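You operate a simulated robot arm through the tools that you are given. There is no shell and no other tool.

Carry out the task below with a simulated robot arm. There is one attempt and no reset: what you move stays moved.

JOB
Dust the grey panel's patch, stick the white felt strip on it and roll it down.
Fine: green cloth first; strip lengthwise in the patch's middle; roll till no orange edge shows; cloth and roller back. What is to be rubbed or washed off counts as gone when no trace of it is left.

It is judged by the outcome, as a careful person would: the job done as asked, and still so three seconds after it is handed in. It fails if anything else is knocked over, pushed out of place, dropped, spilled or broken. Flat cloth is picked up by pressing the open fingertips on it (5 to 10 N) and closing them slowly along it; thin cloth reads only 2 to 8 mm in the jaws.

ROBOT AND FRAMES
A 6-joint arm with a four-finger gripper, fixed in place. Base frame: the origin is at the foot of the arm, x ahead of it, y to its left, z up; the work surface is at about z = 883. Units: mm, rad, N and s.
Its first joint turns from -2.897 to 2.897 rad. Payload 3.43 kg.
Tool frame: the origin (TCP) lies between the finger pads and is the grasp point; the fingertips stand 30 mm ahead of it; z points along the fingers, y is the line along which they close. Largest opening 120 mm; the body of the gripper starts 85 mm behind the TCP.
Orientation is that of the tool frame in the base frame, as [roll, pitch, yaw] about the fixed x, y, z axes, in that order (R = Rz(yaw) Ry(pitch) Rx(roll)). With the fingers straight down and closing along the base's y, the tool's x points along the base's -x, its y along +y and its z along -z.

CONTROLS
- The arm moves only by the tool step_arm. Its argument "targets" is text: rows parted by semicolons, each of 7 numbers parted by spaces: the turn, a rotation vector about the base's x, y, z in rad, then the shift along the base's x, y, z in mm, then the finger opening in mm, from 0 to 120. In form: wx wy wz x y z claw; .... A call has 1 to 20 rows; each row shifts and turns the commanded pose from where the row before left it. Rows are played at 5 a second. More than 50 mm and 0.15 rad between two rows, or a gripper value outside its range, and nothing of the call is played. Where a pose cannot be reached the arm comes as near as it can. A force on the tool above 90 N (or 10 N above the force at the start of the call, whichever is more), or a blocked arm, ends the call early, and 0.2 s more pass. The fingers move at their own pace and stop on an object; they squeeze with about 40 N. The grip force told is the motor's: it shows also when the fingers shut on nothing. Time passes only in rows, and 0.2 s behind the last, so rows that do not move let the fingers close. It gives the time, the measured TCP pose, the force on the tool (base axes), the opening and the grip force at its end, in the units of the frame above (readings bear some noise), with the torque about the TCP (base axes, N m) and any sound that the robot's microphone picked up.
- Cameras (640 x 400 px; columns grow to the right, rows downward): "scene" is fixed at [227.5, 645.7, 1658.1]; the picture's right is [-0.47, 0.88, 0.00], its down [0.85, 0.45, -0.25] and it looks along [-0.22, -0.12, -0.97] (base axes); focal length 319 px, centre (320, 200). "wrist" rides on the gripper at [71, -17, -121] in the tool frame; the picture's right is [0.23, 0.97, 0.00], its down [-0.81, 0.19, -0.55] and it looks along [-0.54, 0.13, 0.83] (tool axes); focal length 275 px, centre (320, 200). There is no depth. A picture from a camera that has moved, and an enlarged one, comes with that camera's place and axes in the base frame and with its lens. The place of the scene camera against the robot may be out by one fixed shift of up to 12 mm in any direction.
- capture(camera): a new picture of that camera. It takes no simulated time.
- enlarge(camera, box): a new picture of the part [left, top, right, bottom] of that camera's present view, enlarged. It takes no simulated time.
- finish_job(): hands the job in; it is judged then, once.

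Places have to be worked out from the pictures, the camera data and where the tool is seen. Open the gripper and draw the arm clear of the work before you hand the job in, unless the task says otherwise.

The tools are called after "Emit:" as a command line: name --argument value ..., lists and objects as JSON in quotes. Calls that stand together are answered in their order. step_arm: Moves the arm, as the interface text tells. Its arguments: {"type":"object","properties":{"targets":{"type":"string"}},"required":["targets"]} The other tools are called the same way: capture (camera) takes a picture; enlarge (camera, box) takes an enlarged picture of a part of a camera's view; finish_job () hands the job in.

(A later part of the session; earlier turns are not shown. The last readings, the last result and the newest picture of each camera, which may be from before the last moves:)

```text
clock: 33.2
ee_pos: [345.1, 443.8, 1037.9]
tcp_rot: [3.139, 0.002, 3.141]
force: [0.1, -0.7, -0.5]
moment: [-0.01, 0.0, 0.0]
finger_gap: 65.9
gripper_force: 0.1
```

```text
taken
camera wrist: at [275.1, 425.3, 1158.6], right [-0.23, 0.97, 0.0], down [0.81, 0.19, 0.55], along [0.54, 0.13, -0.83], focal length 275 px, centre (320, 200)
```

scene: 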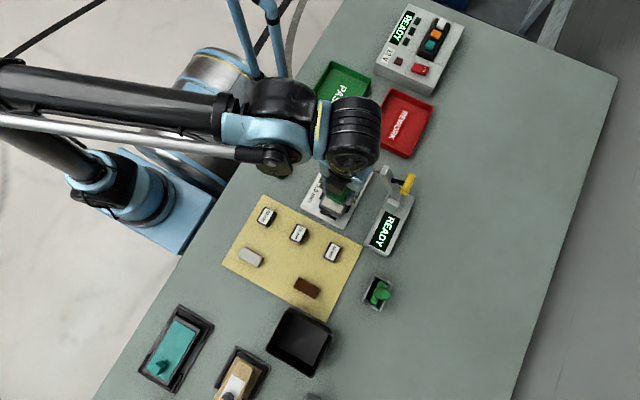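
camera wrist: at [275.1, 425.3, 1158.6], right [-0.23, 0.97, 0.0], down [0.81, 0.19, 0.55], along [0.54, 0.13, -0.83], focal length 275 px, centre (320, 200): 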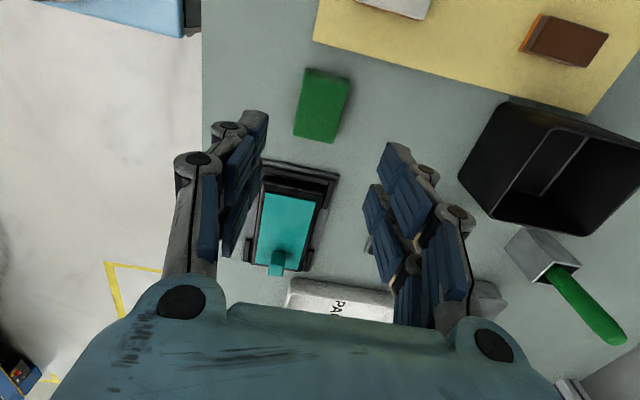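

The cloth is back in place. Now I rotate the tool +90° about z while moving above the strip at (245, 478), so the fingers close along x.

Emit:
step_arm --targets "0 0 0.1428 -9.1 3.15 0 60; 0 0 0.1428 -9.1 3.15 0 60; 0 0 0.1428 -9.1 3.15 0 60; 0 0 0.1428 -9.1 3.15 0 60; 0 0 0.1428 -9.1 3.15 0 60; 0 0 0.1428 -9.1 3.15 0 60; 0 0 0.1428 -9.1 3.15 0 60; 0 0 0.1428 -9.1 3.15 0 60; 0 0 0.1428 -9.1 3.15 0 60; 0 0 0.1428 -9.1 3.15 0 60; 0 0 0.1428 -9.1 3.15 0 60; 0 0 0 0 0 0 60"

Emit:
capture --camera "wrist"

Emit:
enlarge --camera "scene" --box '[180, 210, 340, 330]'

```text
clock: 35.8
ee_pos: [245.9, 477.8, 1036.8]
tcp_rot: [3.14, 0.003, -1.569]
force: [0.0, 0.6, -0.3]
moment: [0.01, 0.01, 0.0]
finger_gap: 59.9
gripper_force: 0.1
```

```text
taken
camera wrist: at [264.1, 405.9, 1158.5], right [-0.97, -0.23, 0.0], down [-0.19, 0.81, 0.56], along [-0.13, 0.54, -0.83], focal length 275 px, centre (320, 200)
```

wrist: 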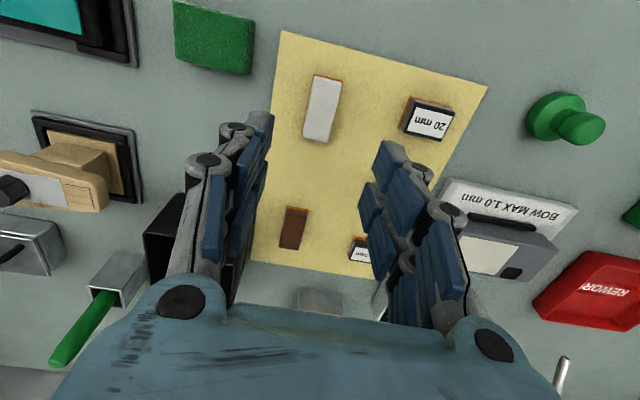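

```text
3.33 times, centred on (260, 270) of scene
camera zoom: at [227.5, 645.7, 1658.1], right [-0.47, 0.88, 0.0], down [0.85, 0.45, -0.25], along [-0.22, -0.12, -0.97], focal length 1063 px, centre (520, -33)
```

zoom: 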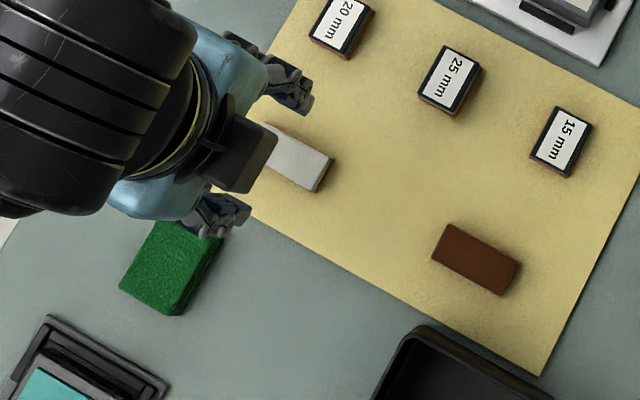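

Enlarging the strip in the wrist view to triangulate its height and centre.

Emit:
enlarge --camera "wrist" --box '[270, 55, 380, 155]'

```text
4.00 times, centred on (325, 105) of wrist
camera zoom: at [264.1, 405.9, 1158.5], right [-0.97, -0.23, 0.0], down [-0.19, 0.81, 0.56], along [-0.13, 0.54, -0.83], focal length 1101 px, centre (300, 580)
```

zoom: 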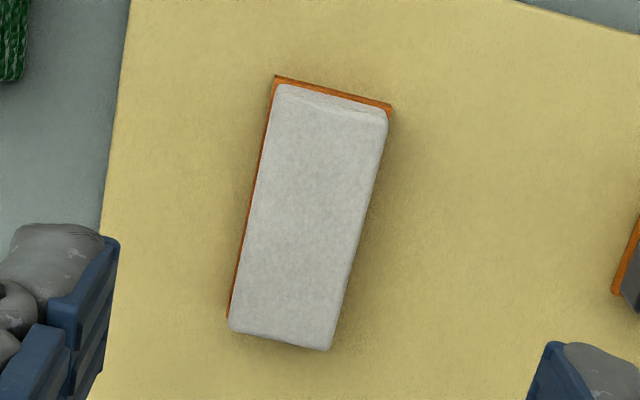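

Strip centre ≈ (245, 478.6), top at z ≈ 894 — a thin strip. I lower the open fingers to just above the mat.

Emit:
step_arm --targets "0 0 0 -0.5 0.8 -40 50; 0 0 0 0 0 -40 50; 0 0 0 0 0 -25 50; 0 0 0 0 0 -10 50; 0 0 0 0 0 -3 50; 0 0 0 0 0 0 50"

Emit:
capture --camera "wrist"

Emit:
enlarge --camera "scene" --box '[200, 210, 320, 300]'

```text
clock: 37.2
ee_pos: [246.7, 476.8, 920.0]
tcp_rot: [3.139, 0.001, -1.571]
force: [0.9, 0.1, -0.1]
moment: [-0.01, -0.02, 0.03]
finger_gap: 49.8
gripper_force: 0.0
```

```text
taken
camera wrist: at [264.6, 406.1, 1041.3], right [-0.97, -0.23, 0.0], down [-0.19, 0.81, 0.56], along [-0.13, 0.54, -0.83], focal length 275 px, centre (320, 200)
```

wrist: 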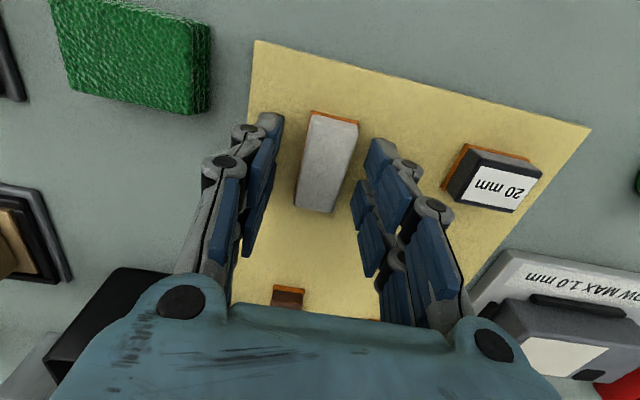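

```text
4.44 times, centred on (260, 255) of scene
camera zoom: at [227.5, 645.7, 1658.1], right [-0.47, 0.88, 0.0], down [0.85, 0.45, -0.25], along [-0.22, -0.12, -0.97], focal length 1417 px, centre (587, -44)
```

zoom: 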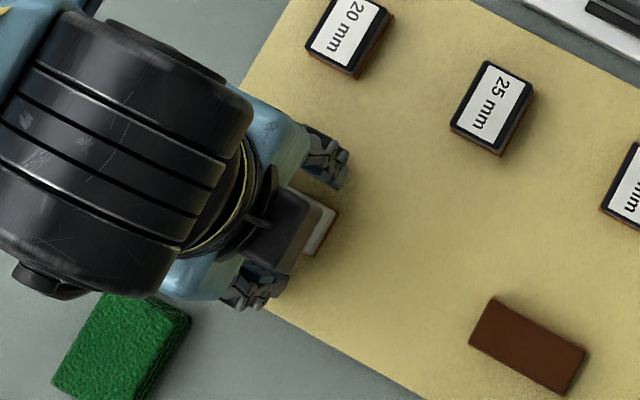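

Tips at ≈ 890. I centre a little and lower in small steps, checking force.

Emit:
step_arm --targets "0 0 0 -1.2 1.5 -1.5 50; 0 0 0 0 0 -1 50; 0 0 0 0 0 0 50"

```text
clock: 38.0
ee_pos: [245.3, 479.3, 917.5]
tcp_rot: [3.141, 0.003, -1.572]
force: [-0.2, -0.3, 0.0]
moment: [-0.01, -0.01, 0.0]
finger_gap: 50.0
gripper_force: 0.1
```

No mat contact yet; tips ≈ 887.5, alongside the strip. Close slowly.

Emit:
step_arm --targets "0 0 0 0 0 0 40; 0 0 0 0 0 0 34; 0 0 0 0 0 0 30; 0 0 0 0 0 0 27; 0 0 0 0 0 0 25; 0 0 0 0 0 0 23; 0 0 0 0 0 0 20; 0 0 0 0 0 0 20"

Emit:
capture --camera "wrist"

Emit:
enlarge --camera "wrist" --box '[260, 90, 400, 230]'

```text
clock: 39.8
ee_pos: [244.4, 480.7, 917.4]
tcp_rot: [3.139, 0.0, -1.571]
force: [-3.6, 0.2, -2.2]
moment: [0.01, 0.12, 0.0]
finger_gap: 24.8
gripper_force: 40.4
```

```text
taken
camera wrist: at [262.8, 407.8, 1038.6], right [-0.97, -0.23, 0.0], down [-0.19, 0.81, 0.56], along [-0.13, 0.54, -0.83], focal length 275 px, centre (320, 200)
```

wrist: 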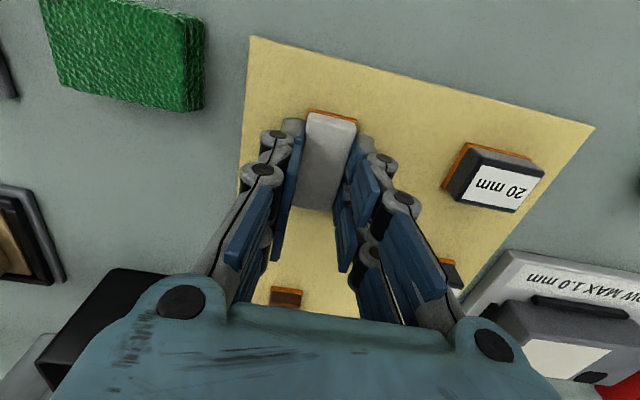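

```text
2.86 times, centred on (330, 160) of wrist
camera zoom: at [262.8, 407.8, 1038.6], right [-0.97, -0.23, 0.0], down [-0.19, 0.81, 0.56], along [-0.13, 0.54, -0.83], focal length 786 px, centre (291, 314)
```

zoom: 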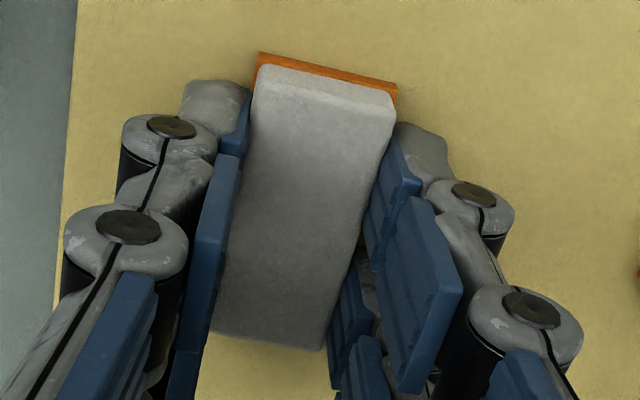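

Gripped (24.8 mm). Lift gently and check that the strip comes along.

Emit:
step_arm --targets "0 0 0 0 0 3 20; 0 0 0 0 0 7 20; 0 0 0 0 0 20 20; 0 0 0 0 0 30 20; 0 0 0 0 0 30 20; 0 0 0 0 0 0 20"

Emit:
capture --camera "wrist"

Emit:
enlarge --camera "wrist" --box '[260, 90, 400, 230]'

```text
clock: 41.2
ee_pos: [245.1, 478.6, 1008.2]
tcp_rot: [3.14, 0.002, -1.573]
force: [-0.3, 0.1, 0.4]
moment: [0.02, 0.03, -0.05]
finger_gap: 24.5
gripper_force: 40.4
```

```text
taken
camera wrist: at [263.1, 406.9, 1128.5], right [-0.97, -0.23, 0.0], down [-0.19, 0.81, 0.56], along [-0.13, 0.54, -0.83], focal length 275 px, centre (320, 200)
```

wrist: 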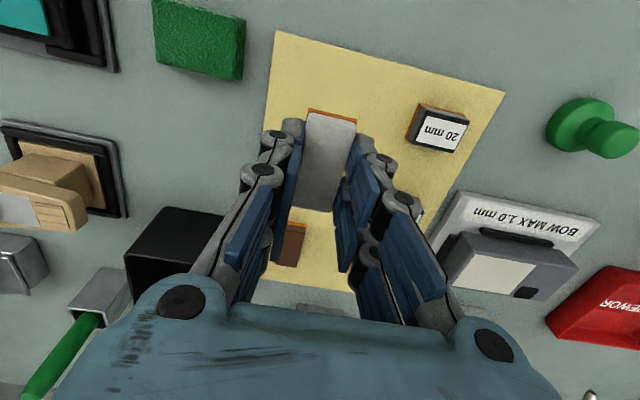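

```text
2.86 times, centred on (330, 160) of wrist
camera zoom: at [263.1, 406.9, 1128.5], right [-0.97, -0.23, 0.0], down [-0.19, 0.81, 0.56], along [-0.13, 0.54, -0.83], focal length 786 px, centre (291, 314)
```

zoom: 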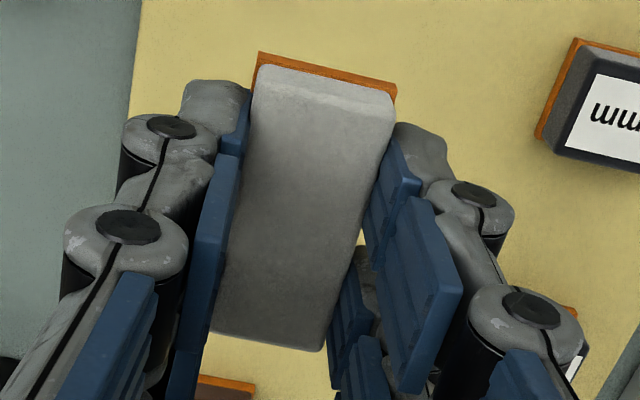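

Strip held and centred in the fingers (offset < 1 mm). I carry it over the patch centre (24.3, 593.6) while turning −90° so that it lies along x.

Emit:
step_arm --targets "0 0 -0.1428 -20.07 10.4 0 20; 0 0 -0.1428 -20.07 10.4 0 20; 0 0 -0.1428 -20.07 10.4 0 20; 0 0 -0.1428 -20.07 10.4 0 20; 0 0 -0.1428 -20.07 10.4 0 20; 0 0 -0.1428 -20.07 10.4 0 20; 0 0 -0.1428 -20.07 10.4 0 20; 0 0 -0.1428 -20.07 10.4 0 20; 0 0 -0.1428 -20.07 10.4 0 20; 0 0 -0.1428 -20.07 10.4 0 20; 0 0 -0.1428 -20.07 10.4 0 20; 0 0 0 0 0 0 20"

Emit:
capture --camera "wrist"

Emit:
enlarge --camera "wrist" --box '[240, 20, 400, 220]'

Emit:
enlarge --camera "scene" --box '[290, 140, 410, 230]'

```text
clock: 43.8
ee_pos: [23.2, 592.4, 1008.9]
tcp_rot: [3.139, 0.002, 3.138]
force: [-0.1, -0.1, 0.1]
moment: [0.0, 0.01, -0.01]
finger_gap: 24.4
gripper_force: 39.9
```

```text
taken
camera wrist: at [-48.2, 575.2, 1128.2], right [-0.23, 0.97, 0.0], down [0.81, 0.19, 0.55], along [0.54, 0.13, -0.83], focal length 275 px, centre (320, 200)
```

wrist: 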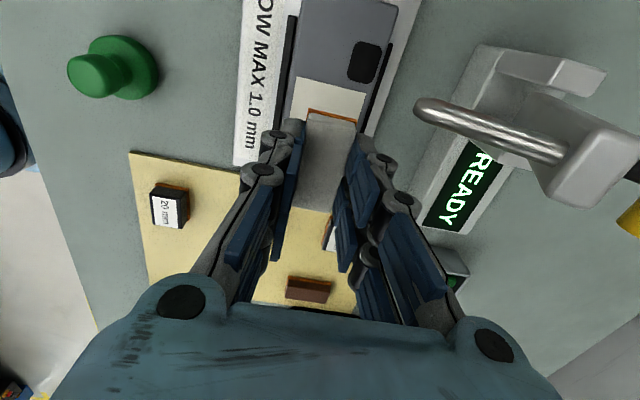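

```text
2.00 times, centred on (320, 120) of wrist
camera zoom: at [-48.2, 575.2, 1128.2], right [-0.23, 0.97, 0.0], down [0.81, 0.19, 0.55], along [0.54, 0.13, -0.83], focal length 551 px, centre (320, 360)
```

zoom: 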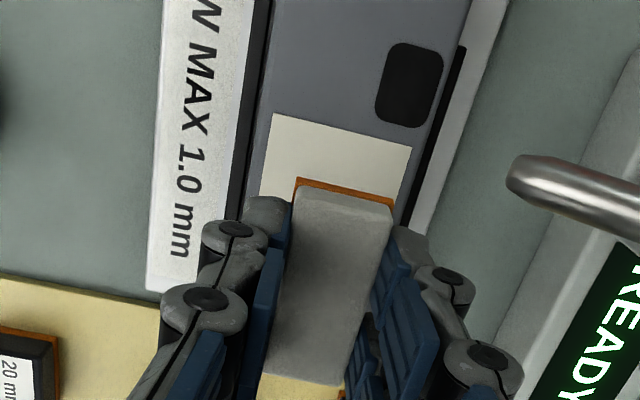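

```text
4.44 times, centred on (350, 185) of scene
camera zoom: at [227.5, 645.7, 1658.1], right [-0.47, 0.88, 0.0], down [0.85, 0.45, -0.25], along [-0.22, -0.12, -0.97], focal length 1417 px, centre (187, 267)
```

zoom: 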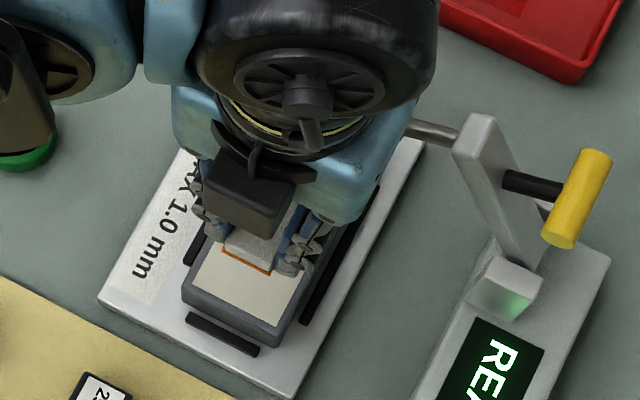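

Strip is aligned over the patch. I fine-correct (+1.7, +0.8) and lower to a few mm above the panel (contact expected near TCP z ≈ 957).

Emit:
step_arm --targets "0 0 0 1.7 0.8 -20 20; 0 0 0 0 0 -15 20; 0 0 0 0 0 -8 20; 0 0 0 0 0 -3 20; 0 0 0 0 0 0 20"

Emit:
capture --camera "wrist"

Emit:
enlarge --camera "wrist" --box '[240, 40, 400, 220]'

Emit:
enlarge --camera "scene" --box '[300, 150, 400, 225]'

```text
clock: 45.0
ee_pos: [24.2, 594.0, 961.3]
tcp_rot: [3.139, 0.001, -3.141]
force: [-0.2, 0.0, 0.7]
moment: [0.0, -0.01, 0.01]
finger_gap: 24.6
gripper_force: 40.3
```

```text
taken
camera wrist: at [-46.5, 577.0, 1082.8], right [-0.23, 0.97, 0.0], down [0.81, 0.19, 0.55], along [0.54, 0.13, -0.83], focal length 275 px, centre (320, 200)
```

wrist: 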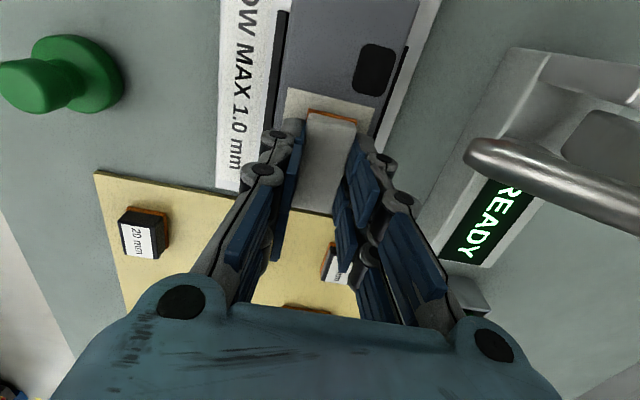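

```text
2.22 times, centred on (320, 130) of wrist
camera zoom: at [-46.5, 577.0, 1082.8], right [-0.23, 0.97, 0.0], down [0.81, 0.19, 0.55], along [0.54, 0.13, -0.83], focal length 612 px, centre (320, 356)
```

zoom: 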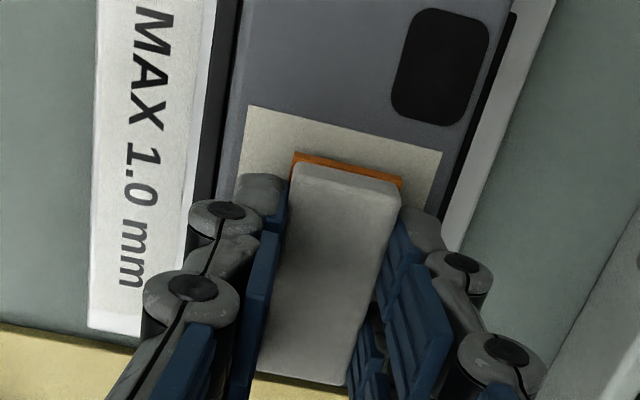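

```text
5.33 times, centred on (350, 188) of scene
camera zoom: at [227.5, 645.7, 1658.1], right [-0.47, 0.88, 0.0], down [0.85, 0.45, -0.25], along [-0.22, -0.12, -0.97], focal length 1701 px, centre (160, 267)
```

zoom: 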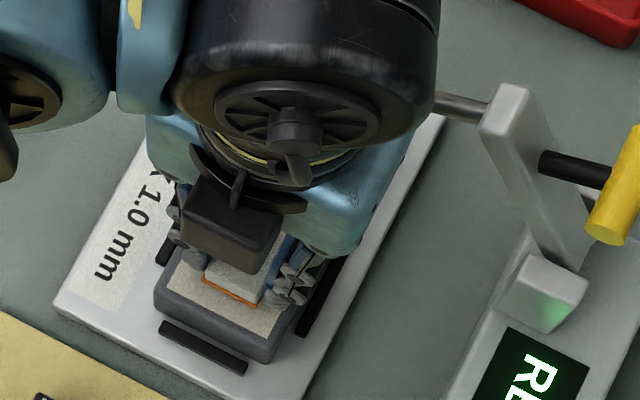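

Strip ends at x ≈ −2.6 (good), but it sits ~1–1.5 mm too far +y. Correct that and lower towards contact in small steps.

Emit:
step_arm --targets "0 0 0 0.3 -1.2 -1.5 20; 0 0 0 0 0 -1 20; 0 0 0 0 0 0 20"

```text
clock: 45.8
ee_pos: [24.4, 593.9, 960.0]
tcp_rot: [3.14, 0.001, 3.141]
force: [-1.3, -0.7, -1.2]
moment: [0.0, -0.02, -0.01]
finger_gap: 24.6
gripper_force: 40.3
```

Readings are a little noisy; I lower another 1 mm and read again.

Emit:
step_arm --targets "0 0 0 0 0 -1 20; 0 0 0 0 0 0 20"

Emit:
enlarge --camera "wrist" --box '[240, 40, 400, 220]'

```text
clock: 46.4
ee_pos: [25.2, 593.1, 957.7]
tcp_rot: [3.14, 0.002, -3.141]
force: [0.4, 0.4, 0.4]
moment: [0.05, -0.02, -0.01]
finger_gap: 24.7
gripper_force: 39.8
```

```text
2.22 times, centred on (320, 130) of wrist
camera zoom: at [-46.2, 575.6, 1079.2], right [-0.23, 0.97, 0.0], down [0.81, 0.19, 0.55], along [0.54, 0.13, -0.83], focal length 612 px, centre (320, 356)
```

zoom: 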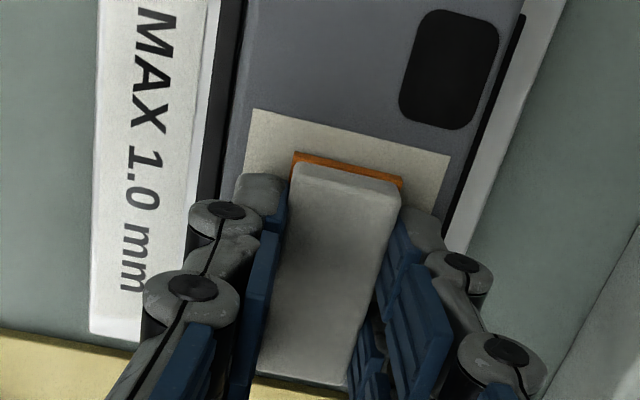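

Strip is now centred in y (side gaps ≈ equal). Continue lowering gently to touch.

Emit:
step_arm --targets "0 0 0 0 0 -0.7 20; 0 0 0 0 0 0 20"

```text
clock: 47.0
ee_pos: [24.4, 592.4, 956.5]
tcp_rot: [3.14, 0.002, 3.141]
force: [0.3, -0.6, 0.4]
moment: [0.0, -0.01, 0.02]
finger_gap: 24.6
gripper_force: 39.5
```

Emit:
step_arm --targets "0 0 0 0 0.3 -0.7 20; 0 0 0 0 0 0 20"

```text
clock: 47.6
ee_pos: [25.2, 593.8, 957.9]
tcp_rot: [3.14, 0.003, 3.141]
force: [0.8, -0.7, 0.4]
moment: [0.0, 0.01, -0.02]
finger_gap: 24.4
gripper_force: 40.1
```

No contact force yet; the z reading is noisy by about 1 mm, so I go on in 0.7 mm steps watching force.

Emit:
step_arm --targets "0 0 0 0 0 -0.7 20; 0 0 0 0 0 0 20"

```text
clock: 48.2
ee_pos: [24.5, 594.2, 955.9]
tcp_rot: [3.14, 0.0, 3.141]
force: [-1.4, 1.1, -2.5]
moment: [0.01, -0.04, 0.0]
finger_gap: 24.6
gripper_force: 39.9
```

Still no firm contact; another small step.

Emit:
step_arm --targets "0 0 0 0 0 -0.7 20; 0 0 0 0 0 0 20"

Emit:
enlarge --camera "wrist" --box '[270, 70, 390, 170]'

```text
clock: 48.8
ee_pos: [23.8, 593.5, 956.7]
tcp_rot: [3.14, 0.002, 3.141]
force: [4.5, 1.2, 4.5]
moment: [0.0, -0.13, -0.01]
finger_gap: 24.7
gripper_force: 40.2
```

```text
4.00 times, centred on (330, 120) of wrist
camera zoom: at [-45.9, 576.2, 1076.6], right [-0.23, 0.97, 0.0], down [0.81, 0.19, 0.55], along [0.54, 0.13, -0.83], focal length 1101 px, centre (280, 520)
```

zoom: 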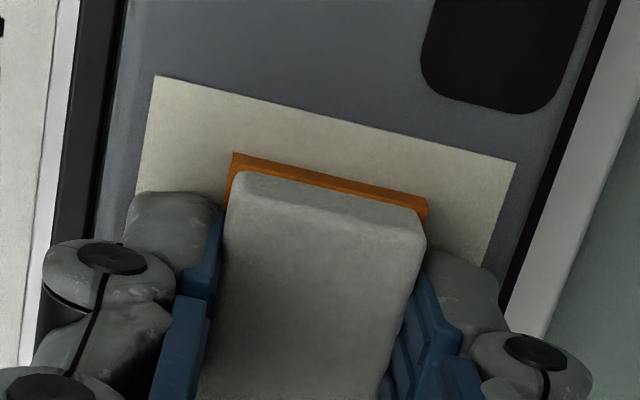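

Contact begins (4.5 N); the picture shows the strip about 1 mm too far +y. I raise 1.2 mm, shift −1 mm in y, and lower again.

Emit:
step_arm --targets "0 0 0 0 0 1.5 20; 0 0 0 0 -1 0 20; 0 0 0 0 0 -1.5 20; 0 0 0 0 0 0 20"

Emit:
enlarge --camera "wrist" --box '[270, 70, 390, 170]'

```text
clock: 49.8
ee_pos: [24.4, 592.2, 955.8]
tcp_rot: [3.14, 0.002, -3.141]
force: [2.3, 1.1, 11.2]
moment: [0.02, -0.08, 0.02]
finger_gap: 24.6
gripper_force: 40.0
```

```text
4.00 times, centred on (330, 120) of wrist
camera zoom: at [-46.2, 575.5, 1076.5], right [-0.23, 0.97, 0.0], down [0.81, 0.19, 0.55], along [0.54, 0.13, -0.83], focal length 1101 px, centre (280, 520)
```

zoom: 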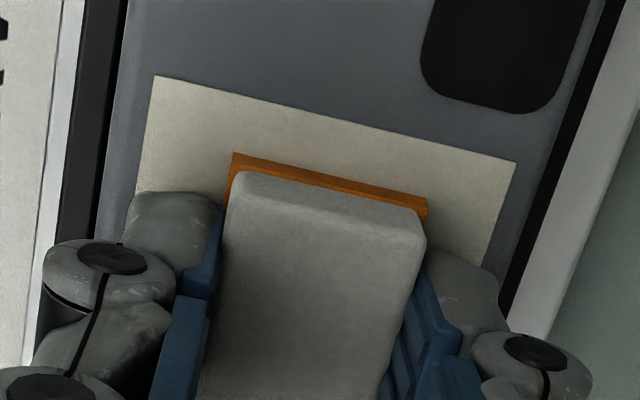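

The strip already sticks: the panel moved along with it by about 1 mm in its fixture play. I shift back +1 mm to restore the panel, then release with light contact.

Emit:
step_arm --targets "0 0 0 0 0 0.4 20; 0 0 0 0 1 0 20; 0 0 0 0 0 0 20"

Emit:
enlarge --camera "wrist" --box '[270, 70, 390, 170]'

```text
clock: 50.6
ee_pos: [25.4, 594.0, 955.6]
tcp_rot: [3.141, -0.001, -3.14]
force: [-1.7, -4.5, 6.1]
moment: [-0.17, -0.01, 0.01]
finger_gap: 24.8
gripper_force: 40.2
```

```text
4.00 times, centred on (330, 120) of wrist
camera zoom: at [-45.9, 576.5, 1076.5], right [-0.23, 0.97, 0.0], down [0.81, 0.19, 0.55], along [0.54, 0.13, -0.83], focal length 1101 px, centre (280, 520)
```

zoom: 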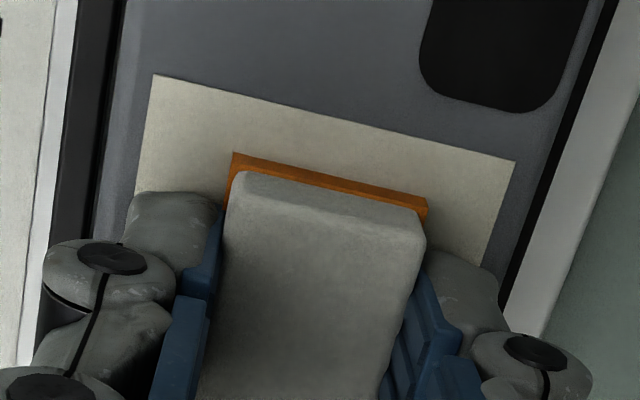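

Restored. Now open the fingers slightly and rise straight up.

Emit:
step_arm --targets "0 0 0 0 0 0 28; 0 0 0 0 0 0 32; 0 0 0 0 0 0 36; 0 0 0 0 0 5 36; 0 0 0 0 0 15 36; 0 0 0 0 0 30 36; 0 0 0 10 0 40 40; 0 0 0 10 0 40 40; 0 0 0 0 0 0 40"

Emit:
capture --camera "wrist"

Emit:
enlarge --camera "wrist" --box '[240, 10, 400, 130]'

```text
clock: 52.6
ee_pos: [45.7, 596.9, 1086.4]
tcp_rot: [3.139, 0.0, -3.141]
force: [1.2, -0.2, 1.1]
moment: [-0.01, 0.0, 0.01]
finger_gap: 40.0
gripper_force: 0.1
```

```text
taken
camera wrist: at [-25.5, 579.4, 1207.0], right [-0.23, 0.97, 0.0], down [0.81, 0.19, 0.55], along [0.54, 0.13, -0.83], focal length 275 px, centre (320, 200)
```

wrist: 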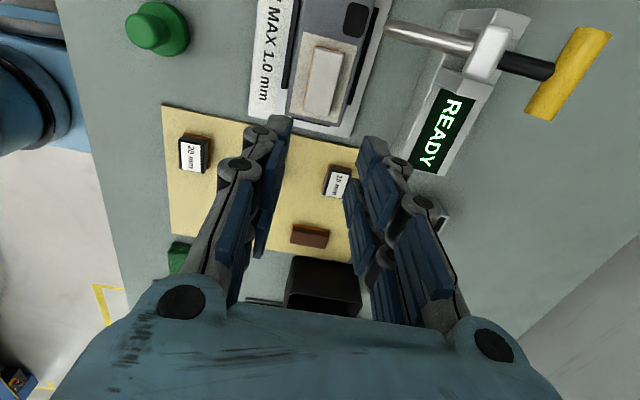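

```text
3.33 times, centred on (320, 70) of wrist
camera zoom: at [-25.5, 579.4, 1207.0], right [-0.23, 0.97, 0.0], down [0.81, 0.19, 0.55], along [0.54, 0.13, -0.83], focal length 918 px, centre (320, 633)
```

zoom: 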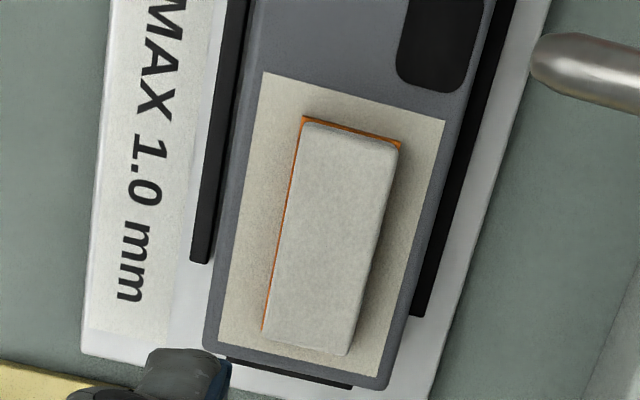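

The strip lies centred and lengthwise on the patch, with orange edges showing. Next, the roller: I move above its handle at (180, 773) with fingers opened to 60 mm.

Emit:
step_arm --targets "0 0 0 22.4 29.4 2 60; 0 0 0 22.4 29.4 2 60; 0 0 0 22.4 29.4 2 60; 0 0 0 22.4 29.4 2 60; 0 0 0 22.4 29.4 2 60; 0 0 0 22.4 29.4 2 60; 0 0 0 0 0 0 60"

Emit:
capture --camera "wrist"

Emit:
enlarge --camera "scene" --box '[330, 240, 430, 320]'

Emit:
enlarge --camera "scene" --box '[300, 150, 400, 225]'

```text
clock: 54.2
ee_pos: [179.5, 770.8, 1097.0]
tcp_rot: [3.139, 0.001, 3.141]
force: [1.0, -0.7, -0.1]
moment: [0.02, 0.02, 0.02]
finger_gap: 60.0
gripper_force: 0.2
```

```text
taken
camera wrist: at [108.8, 753.0, 1218.8], right [-0.23, 0.97, 0.0], down [0.81, 0.19, 0.55], along [0.54, 0.13, -0.83], focal length 275 px, centre (320, 200)
```

wrist: 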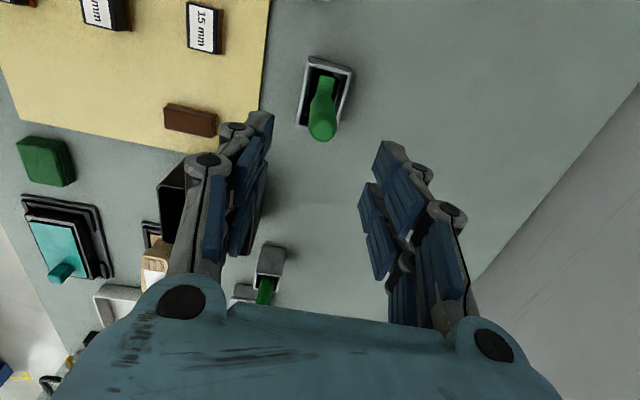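

```text
5.00 times, centred on (380, 280) of scene
camera zoom: at [227.5, 645.7, 1658.1], right [-0.47, 0.88, 0.0], down [0.85, 0.45, -0.25], along [-0.22, -0.12, -0.97], focal length 1594 px, centre (20, -200)
```

zoom: 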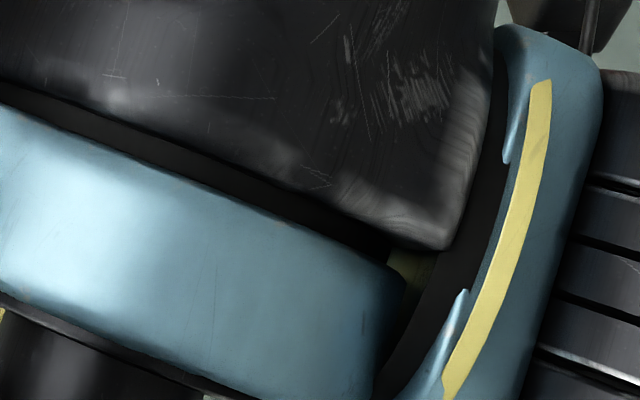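

```text
5.33 times, centred on (350, 188) of scene
camera zoom: at [227.5, 645.7, 1658.1], right [-0.47, 0.88, 0.0], down [0.85, 0.45, -0.25], along [-0.22, -0.12, -0.97], focal length 1701 px, centre (160, 267)
```

zoom: 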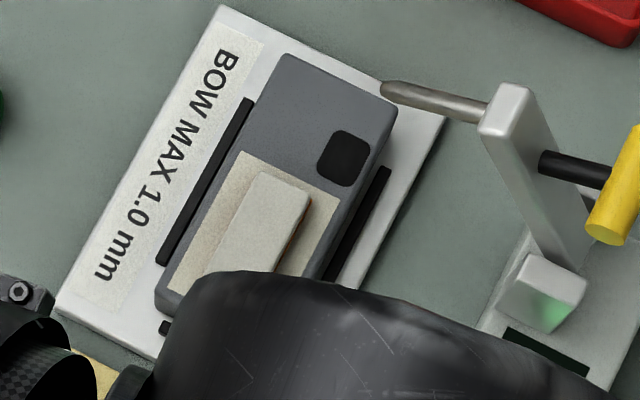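

The handle (top z ≈ 1005) is centred under the gripper. I lower the open fingers around it to TCP z ≈ 960, above the holder's rim.

Emit:
step_arm --targets "0 0 0 0.5 1.5 -30 60; 0 0 0 0 0 -30 60; 0 0 0 0 0 -30 60; 0 0 0 0 0 -25 60; 0 0 0 0 0 -15 60; 0 0 0 0 0 -7 60; 0 0 0 0 0 0 60"

Emit:
capture --camera "wrist"

```text
clock: 55.8
ee_pos: [179.0, 772.6, 961.7]
tcp_rot: [3.14, 0.0, 3.141]
force: [-0.1, 0.2, -0.7]
moment: [-0.01, 0.03, -0.04]
finger_gap: 59.9
gripper_force: 0.1
```

```text
taken
camera wrist: at [109.0, 755.5, 1082.0], right [-0.23, 0.97, 0.0], down [0.81, 0.19, 0.55], along [0.54, 0.13, -0.83], focal length 275 px, centre (320, 200)
```

wrist: 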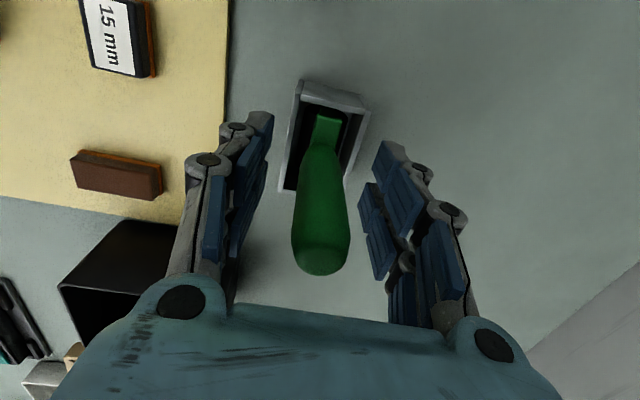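

The handle is well between the fingers. Close slowly.

Emit:
step_arm --targets "0 0 0 0 0 0 45; 0 0 0 0 0 0 36; 0 0 0 0 0 0 30; 0 0 0 0 0 0 26; 0 0 0 0 0 0 22; 0 0 0 0 0 0 18; 0 0 0 0 0 0 14; 0 0 0 0 0 0 14"

Emit:
capture --camera "wrist"

```text
clock: 57.6
ee_pos: [179.7, 773.4, 960.8]
tcp_rot: [3.14, 0.002, -3.141]
force: [-0.1, -0.7, -0.1]
moment: [0.0, 0.03, -0.01]
finger_gap: 20.1
gripper_force: 39.9
```

```text
taken
camera wrist: at [108.9, 755.5, 1082.2], right [-0.23, 0.97, 0.0], down [0.81, 0.19, 0.55], along [0.54, 0.13, -0.83], focal length 275 px, centre (320, 200)
```

wrist: 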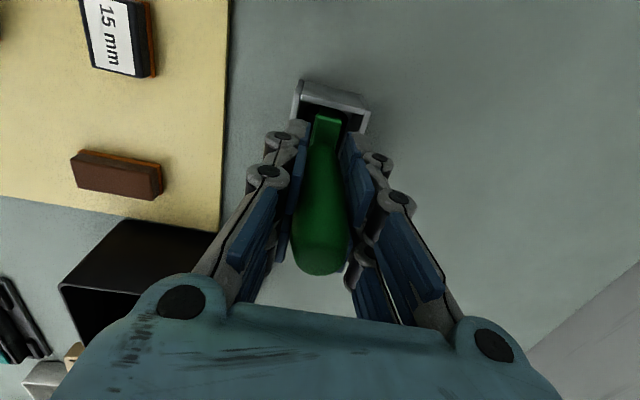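

Gripped (20 mm) at home pose TCP (179.6, 773.2, 961). I lift the roller straight out of its holder.

Emit:
step_arm --targets "0 0 0 0 0 5 14; 0 0 0 0 0 15 14; 0 0 0 0 0 30 14; 0 0 0 0 0 35 14; 0 0 0 0 0 35 14; 0 0 0 0 0 0 14"

Emit:
capture --camera "wrist"

Emit:
capture --camera "scene"

```text
clock: 59.0
ee_pos: [180.2, 770.7, 1083.4]
tcp_rot: [3.14, 0.0, -3.141]
force: [-0.5, 0.2, -1.1]
moment: [-0.01, -0.01, -0.03]
finger_gap: 20.2
gripper_force: 40.3
```

```text
taken
camera wrist: at [110.0, 753.5, 1203.1], right [-0.23, 0.97, 0.0], down [0.81, 0.19, 0.55], along [0.54, 0.13, -0.83], focal length 275 px, centre (320, 200)
```

wrist: 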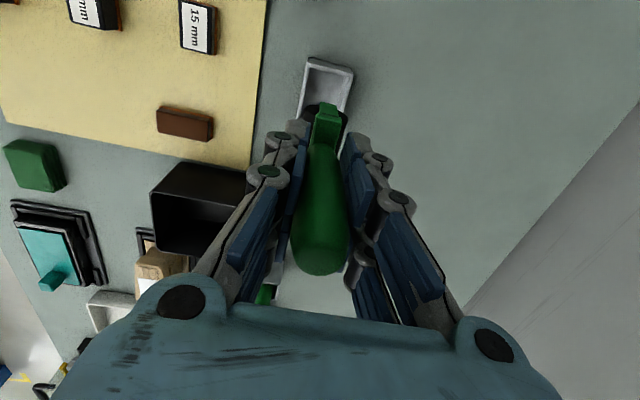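

```text
taken
```

scene: 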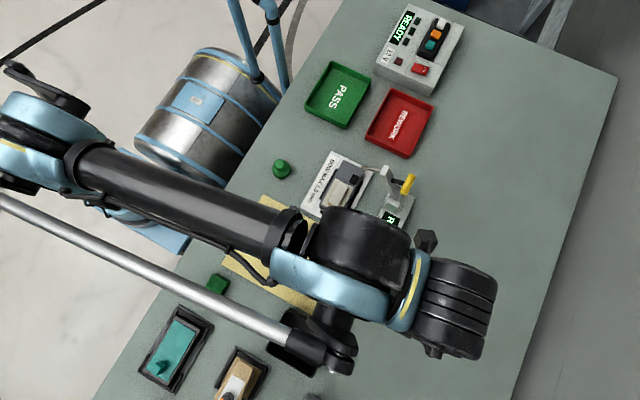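

Roller is out. I carry it high to (50, 594) while turning +90°, so its axle lies along y and it rolls along the strip's length.

Emit:
step_arm --targets "0 0 0.1428 -11.8 -16.1 0 14; 0 0 0.1428 -11.8 -16.1 0 14; 0 0 0.1428 -11.8 -16.1 0 14; 0 0 0.1428 -11.8 -16.1 0 14; 0 0 0.1428 -11.8 -16.1 0 14; 0 0 0.1428 -11.8 -16.1 0 14; 0 0 0.1428 -11.8 -16.1 0 14; 0 0 0.1428 -11.8 -16.1 0 14; 0 0 0.1428 -11.8 -16.1 0 14; 0 0 0.1428 -11.8 -16.1 0 14; 0 0 0.1428 -11.8 -16.1 0 14; 0 0 0 0 0 0 14"

Emit:
capture --camera "wrist"

Emit:
enlarge --camera "scene" --box '[270, 130, 420, 230]'

```text
clock: 61.6
ee_pos: [49.7, 593.0, 1079.4]
tcp_rot: [3.14, 0.001, -1.569]
force: [-0.3, 1.1, -0.4]
moment: [-0.02, 0.0, 0.0]
finger_gap: 20.2
gripper_force: 39.7
```

```text
taken
camera wrist: at [67.9, 521.8, 1200.9], right [-0.97, -0.23, 0.0], down [-0.19, 0.81, 0.56], along [-0.13, 0.54, -0.83], focal length 275 px, centre (320, 200)
```

wrist: 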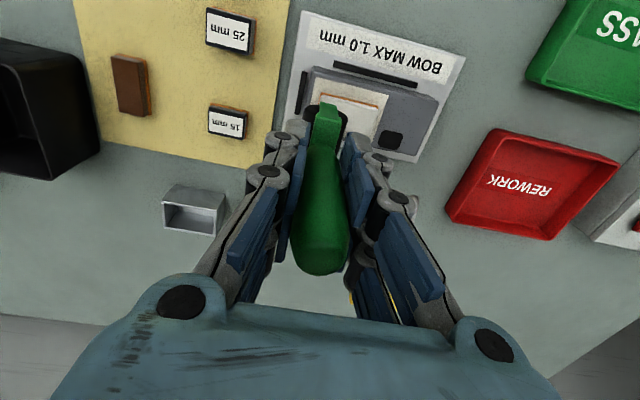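

```text
4.00 times, centred on (345, 180) of scene
camera zoom: at [227.5, 645.7, 1658.1], right [-0.47, 0.88, 0.0], down [0.85, 0.45, -0.25], along [-0.22, -0.12, -0.97], focal length 1275 px, centre (220, 280)
```

zoom: 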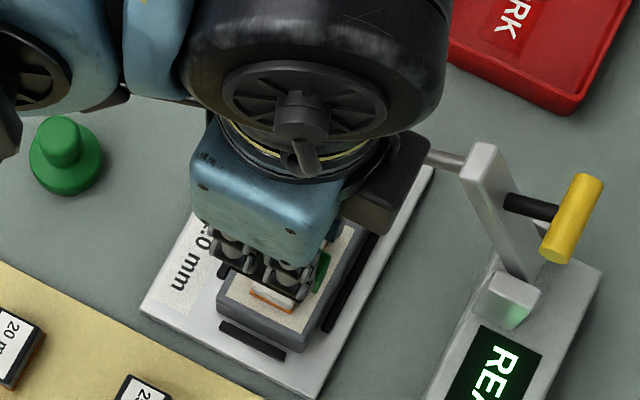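

The roller is over the strip, axle along y; the accessory box on the wrist is ≥100 mm above TCP so it stays above the rod and tower. I move to the strip's middle and lower to ~20 mm above.

Emit:
step_arm --targets "0 0 0 -12 0.5 -20 14; 0 0 0 -12.5 0 -20 14; 0 0 0 0 0 -12 14; 0 0 0 0 0 0 14"

Emit:
capture --camera "wrist"

Emit:
enlarge --camera "wrist" --box '[250, 50, 410, 170]'

Emit:
enlarge --camera "scene" --box '[290, 140, 410, 220]'

```text
clock: 62.6
ee_pos: [25.7, 597.6, 1028.0]
tcp_rot: [3.14, 0.002, -1.571]
force: [-1.1, -0.1, -0.7]
moment: [0.0, -0.01, 0.01]
finger_gap: 20.1
gripper_force: 40.1
```

```text
taken
camera wrist: at [43.8, 524.1, 1148.7], right [-0.97, -0.23, 0.0], down [-0.19, 0.81, 0.56], along [-0.13, 0.54, -0.83], focal length 275 px, centre (320, 200)
```

wrist: 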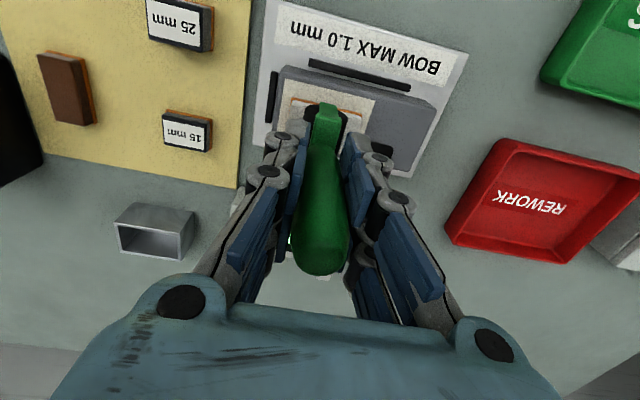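

```text
3.33 times, centred on (330, 110) of wrist
camera zoom: at [43.8, 524.1, 1148.7], right [-0.97, -0.23, 0.0], down [-0.19, 0.81, 0.56], along [-0.13, 0.54, -0.83], focal length 918 px, centre (287, 500)
```

zoom: 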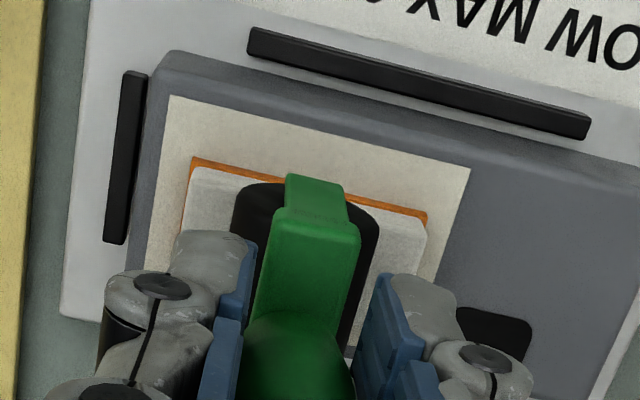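

```text
5.00 times, centred on (350, 180) of scene
camera zoom: at [227.5, 645.7, 1658.1], right [-0.47, 0.88, 0.0], down [0.85, 0.45, -0.25], along [-0.22, -0.12, -0.97], focal length 1594 px, centre (170, 300)
```

zoom: 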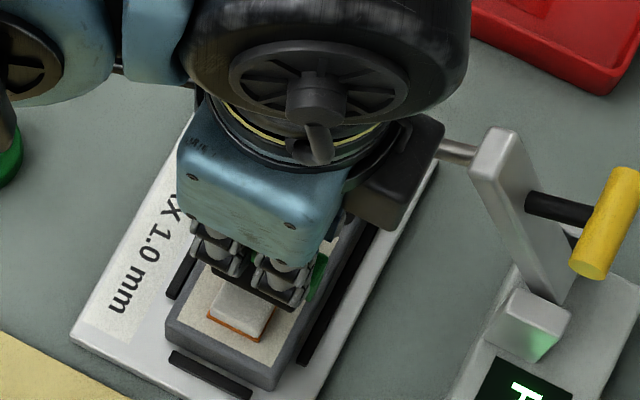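

y reads 597.6, so I correct −3.5 mm and lower toward the strip (contact expected near TCP z ≈ 1008).

Emit:
step_arm --targets "0 0 0 -0.8 -3.5 -5 14; 0 0 0 0 0 -5 14; 0 0 0 0 0 -3 14; 0 0 0 0 0 0 14"

```text
clock: 63.6
ee_pos: [25.7, 591.0, 1016.3]
tcp_rot: [3.139, 0.003, -1.569]
force: [-0.2, -2.2, 24.8]
moment: [-1.36, 0.03, 0.02]
finger_gap: 20.6
gripper_force: 40.4
```

Unexpected early contact (25 N) with a moment about x; I look before doing anything else.

Emit:
enlarge --camera "wrist" --box '[250, 50, 410, 170]'

Emit:
enlarge --camera "scene" --box '[290, 140, 410, 220]'

Emit:
capture --camera "wrist"

```text
3.33 times, centred on (330, 110) of wrist
camera zoom: at [42.7, 519.9, 1136.6], right [-0.97, -0.23, 0.0], down [-0.19, 0.81, 0.56], along [-0.13, 0.54, -0.83], focal length 918 px, centre (287, 500)
```

zoom: 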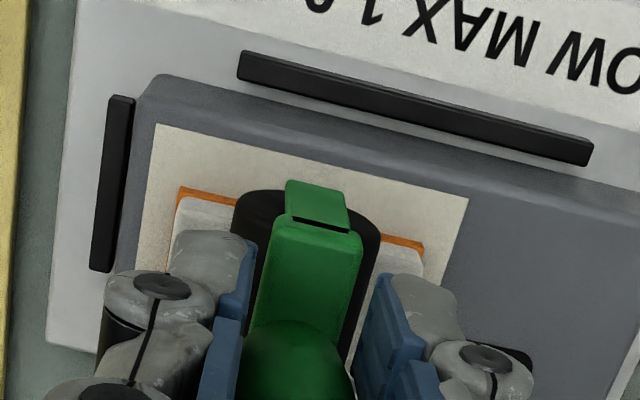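

```text
5.00 times, centred on (350, 180) of scene
camera zoom: at [227.5, 645.7, 1658.1], right [-0.47, 0.88, 0.0], down [0.85, 0.45, -0.25], along [-0.22, -0.12, -0.97], focal length 1594 px, centre (170, 300)
```

zoom: 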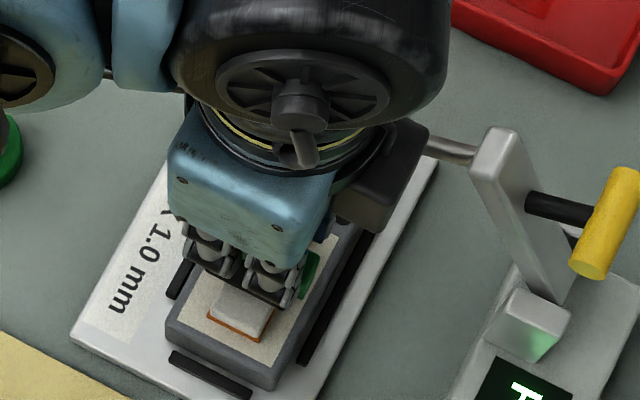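

```text
taken
camera wrist: at [42.7, 519.9, 1136.6], right [-0.97, -0.23, 0.0], down [-0.19, 0.81, 0.56], along [-0.13, 0.54, -0.83], focal length 275 px, centre (320, 200)
```

wrist: 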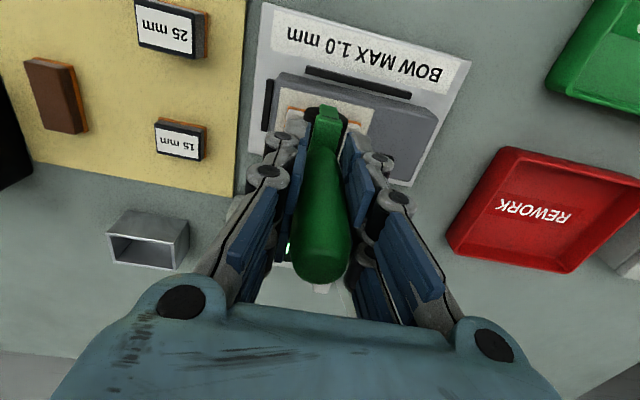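

The picture shows roller over the strip with nothing else touching. I raise 1 mm, recentre y, and read again.

Emit:
step_arm --targets "0 0 0 0 0 1 14; 0 0 0 0 0 0 14; 0 0 0 0 0 0 14"

```text
clock: 64.4
ee_pos: [25.7, 591.8, 1016.1]
tcp_rot: [3.138, 0.002, -1.571]
force: [0.0, -1.3, 1.4]
moment: [-0.04, 0.0, 0.01]
finger_gap: 20.5
gripper_force: 39.8
```

Force is now only 1.4 N. I check whether the roller shifted in the grip by enlarging the current view more.

Emit:
enlarge --camera "wrist" --box '[290, 85, 370, 155]'

Emit:
enlarge --camera "wrist" --box '[260, 90, 400, 290]'

```text
5.71 times, centred on (330, 120) of wrist
camera zoom: at [42.3, 520.1, 1137.3], right [-0.97, -0.23, 0.0], down [-0.19, 0.81, 0.56], along [-0.13, 0.54, -0.83], focal length 1573 px, centre (263, 657)
```

zoom: 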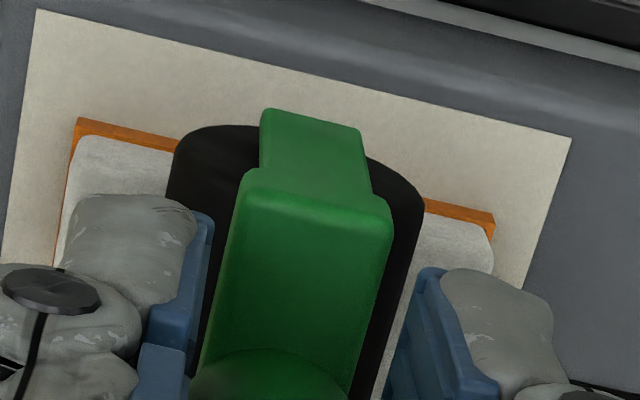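

```text
2.00 times, centred on (330, 190) of wrist
camera zoom: at [42.3, 520.1, 1137.3], right [-0.97, -0.23, 0.0], down [-0.19, 0.81, 0.56], along [-0.13, 0.54, -0.83], focal length 551 px, centre (300, 220)
```

zoom: 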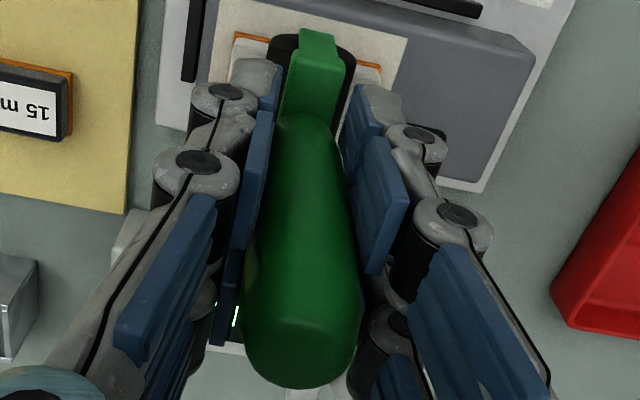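

No harm seen: roller sits over the strip, and the patch and panel look unmoved. I raise slightly, recentre +2 mm in y, and lower in fine steps.

Emit:
step_arm --targets "0 0 0 0 0 2 14; 0 0 0 0 2 0 14; 0 0 0 0 0 -1.5 14; 0 0 0 0 0 -0.7 14; 0 0 0 0 0 0 14"

```text
clock: 65.6
ee_pos: [24.8, 594.1, 1017.3]
tcp_rot: [3.14, 0.003, -1.57]
force: [0.3, -0.3, -1.7]
moment: [-0.03, 0.03, -0.01]
finger_gap: 20.3
gripper_force: 39.9
```

Emit:
step_arm --targets "0 0 0 0 0 -0.7 14; 0 0 0 0 0 0 14"

```text
clock: 66.2
ee_pos: [24.5, 592.3, 1016.8]
tcp_rot: [3.139, 0.001, -1.572]
force: [0.2, -2.3, 5.0]
moment: [-0.2, -0.03, -0.02]
finger_gap: 20.2
gripper_force: 40.3
```

5 N contact. Now press slightly more and roll along x to the +x end and back.

Emit:
step_arm --targets "0 0 0 0 0 -0.5 14; 0 0 0 5 0 0 14; 0 0 0 5 0 0 14; 0 0 0 5 0 0 14; 0 0 0 5 0 0 14; 0 0 0 0 0 0 14"

Emit:
enlarge --camera "wrist" --box '[270, 75, 390, 165]'

```text
clock: 67.6
ee_pos: [45.4, 593.0, 1015.7]
tcp_rot: [3.14, 0.003, -1.57]
force: [-3.9, -2.7, 23.0]
moment: [-1.43, 0.23, -0.03]
finger_gap: 20.3
gripper_force: 39.9
```

```text
4.44 times, centred on (330, 120) of wrist
camera zoom: at [63.1, 521.1, 1136.1], right [-0.97, -0.23, 0.0], down [-0.19, 0.81, 0.56], along [-0.13, 0.54, -0.83], focal length 1224 px, centre (276, 556)
```

zoom: 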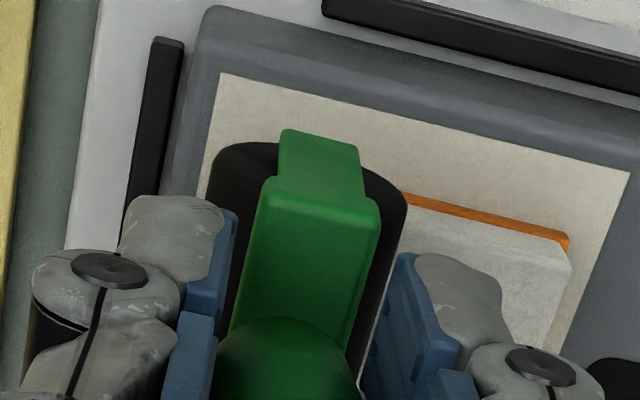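

Rolled to the +x end with 23 N; a moment about x persists, so I check whether the handle tilts in the grip.

Emit:
capture --camera "wrist"

Emit:
enlarge --camera "scene" --box '[290, 140, 410, 230]'

```text
taken
camera wrist: at [63.1, 521.1, 1136.1], right [-0.97, -0.23, 0.0], down [-0.19, 0.81, 0.56], along [-0.13, 0.54, -0.83], focal length 275 px, centre (320, 200)
```

wrist: 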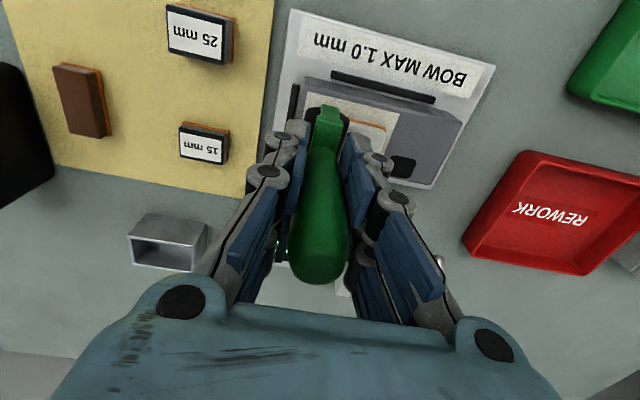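

```text
4.44 times, centred on (350, 185) of scene
camera zoom: at [227.5, 645.7, 1658.1], right [-0.47, 0.88, 0.0], down [0.85, 0.45, -0.25], along [-0.22, -0.12, -0.97], focal length 1417 px, centre (187, 267)
```

zoom: 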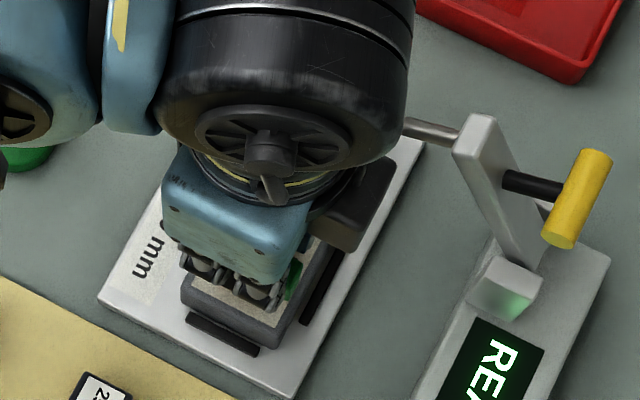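

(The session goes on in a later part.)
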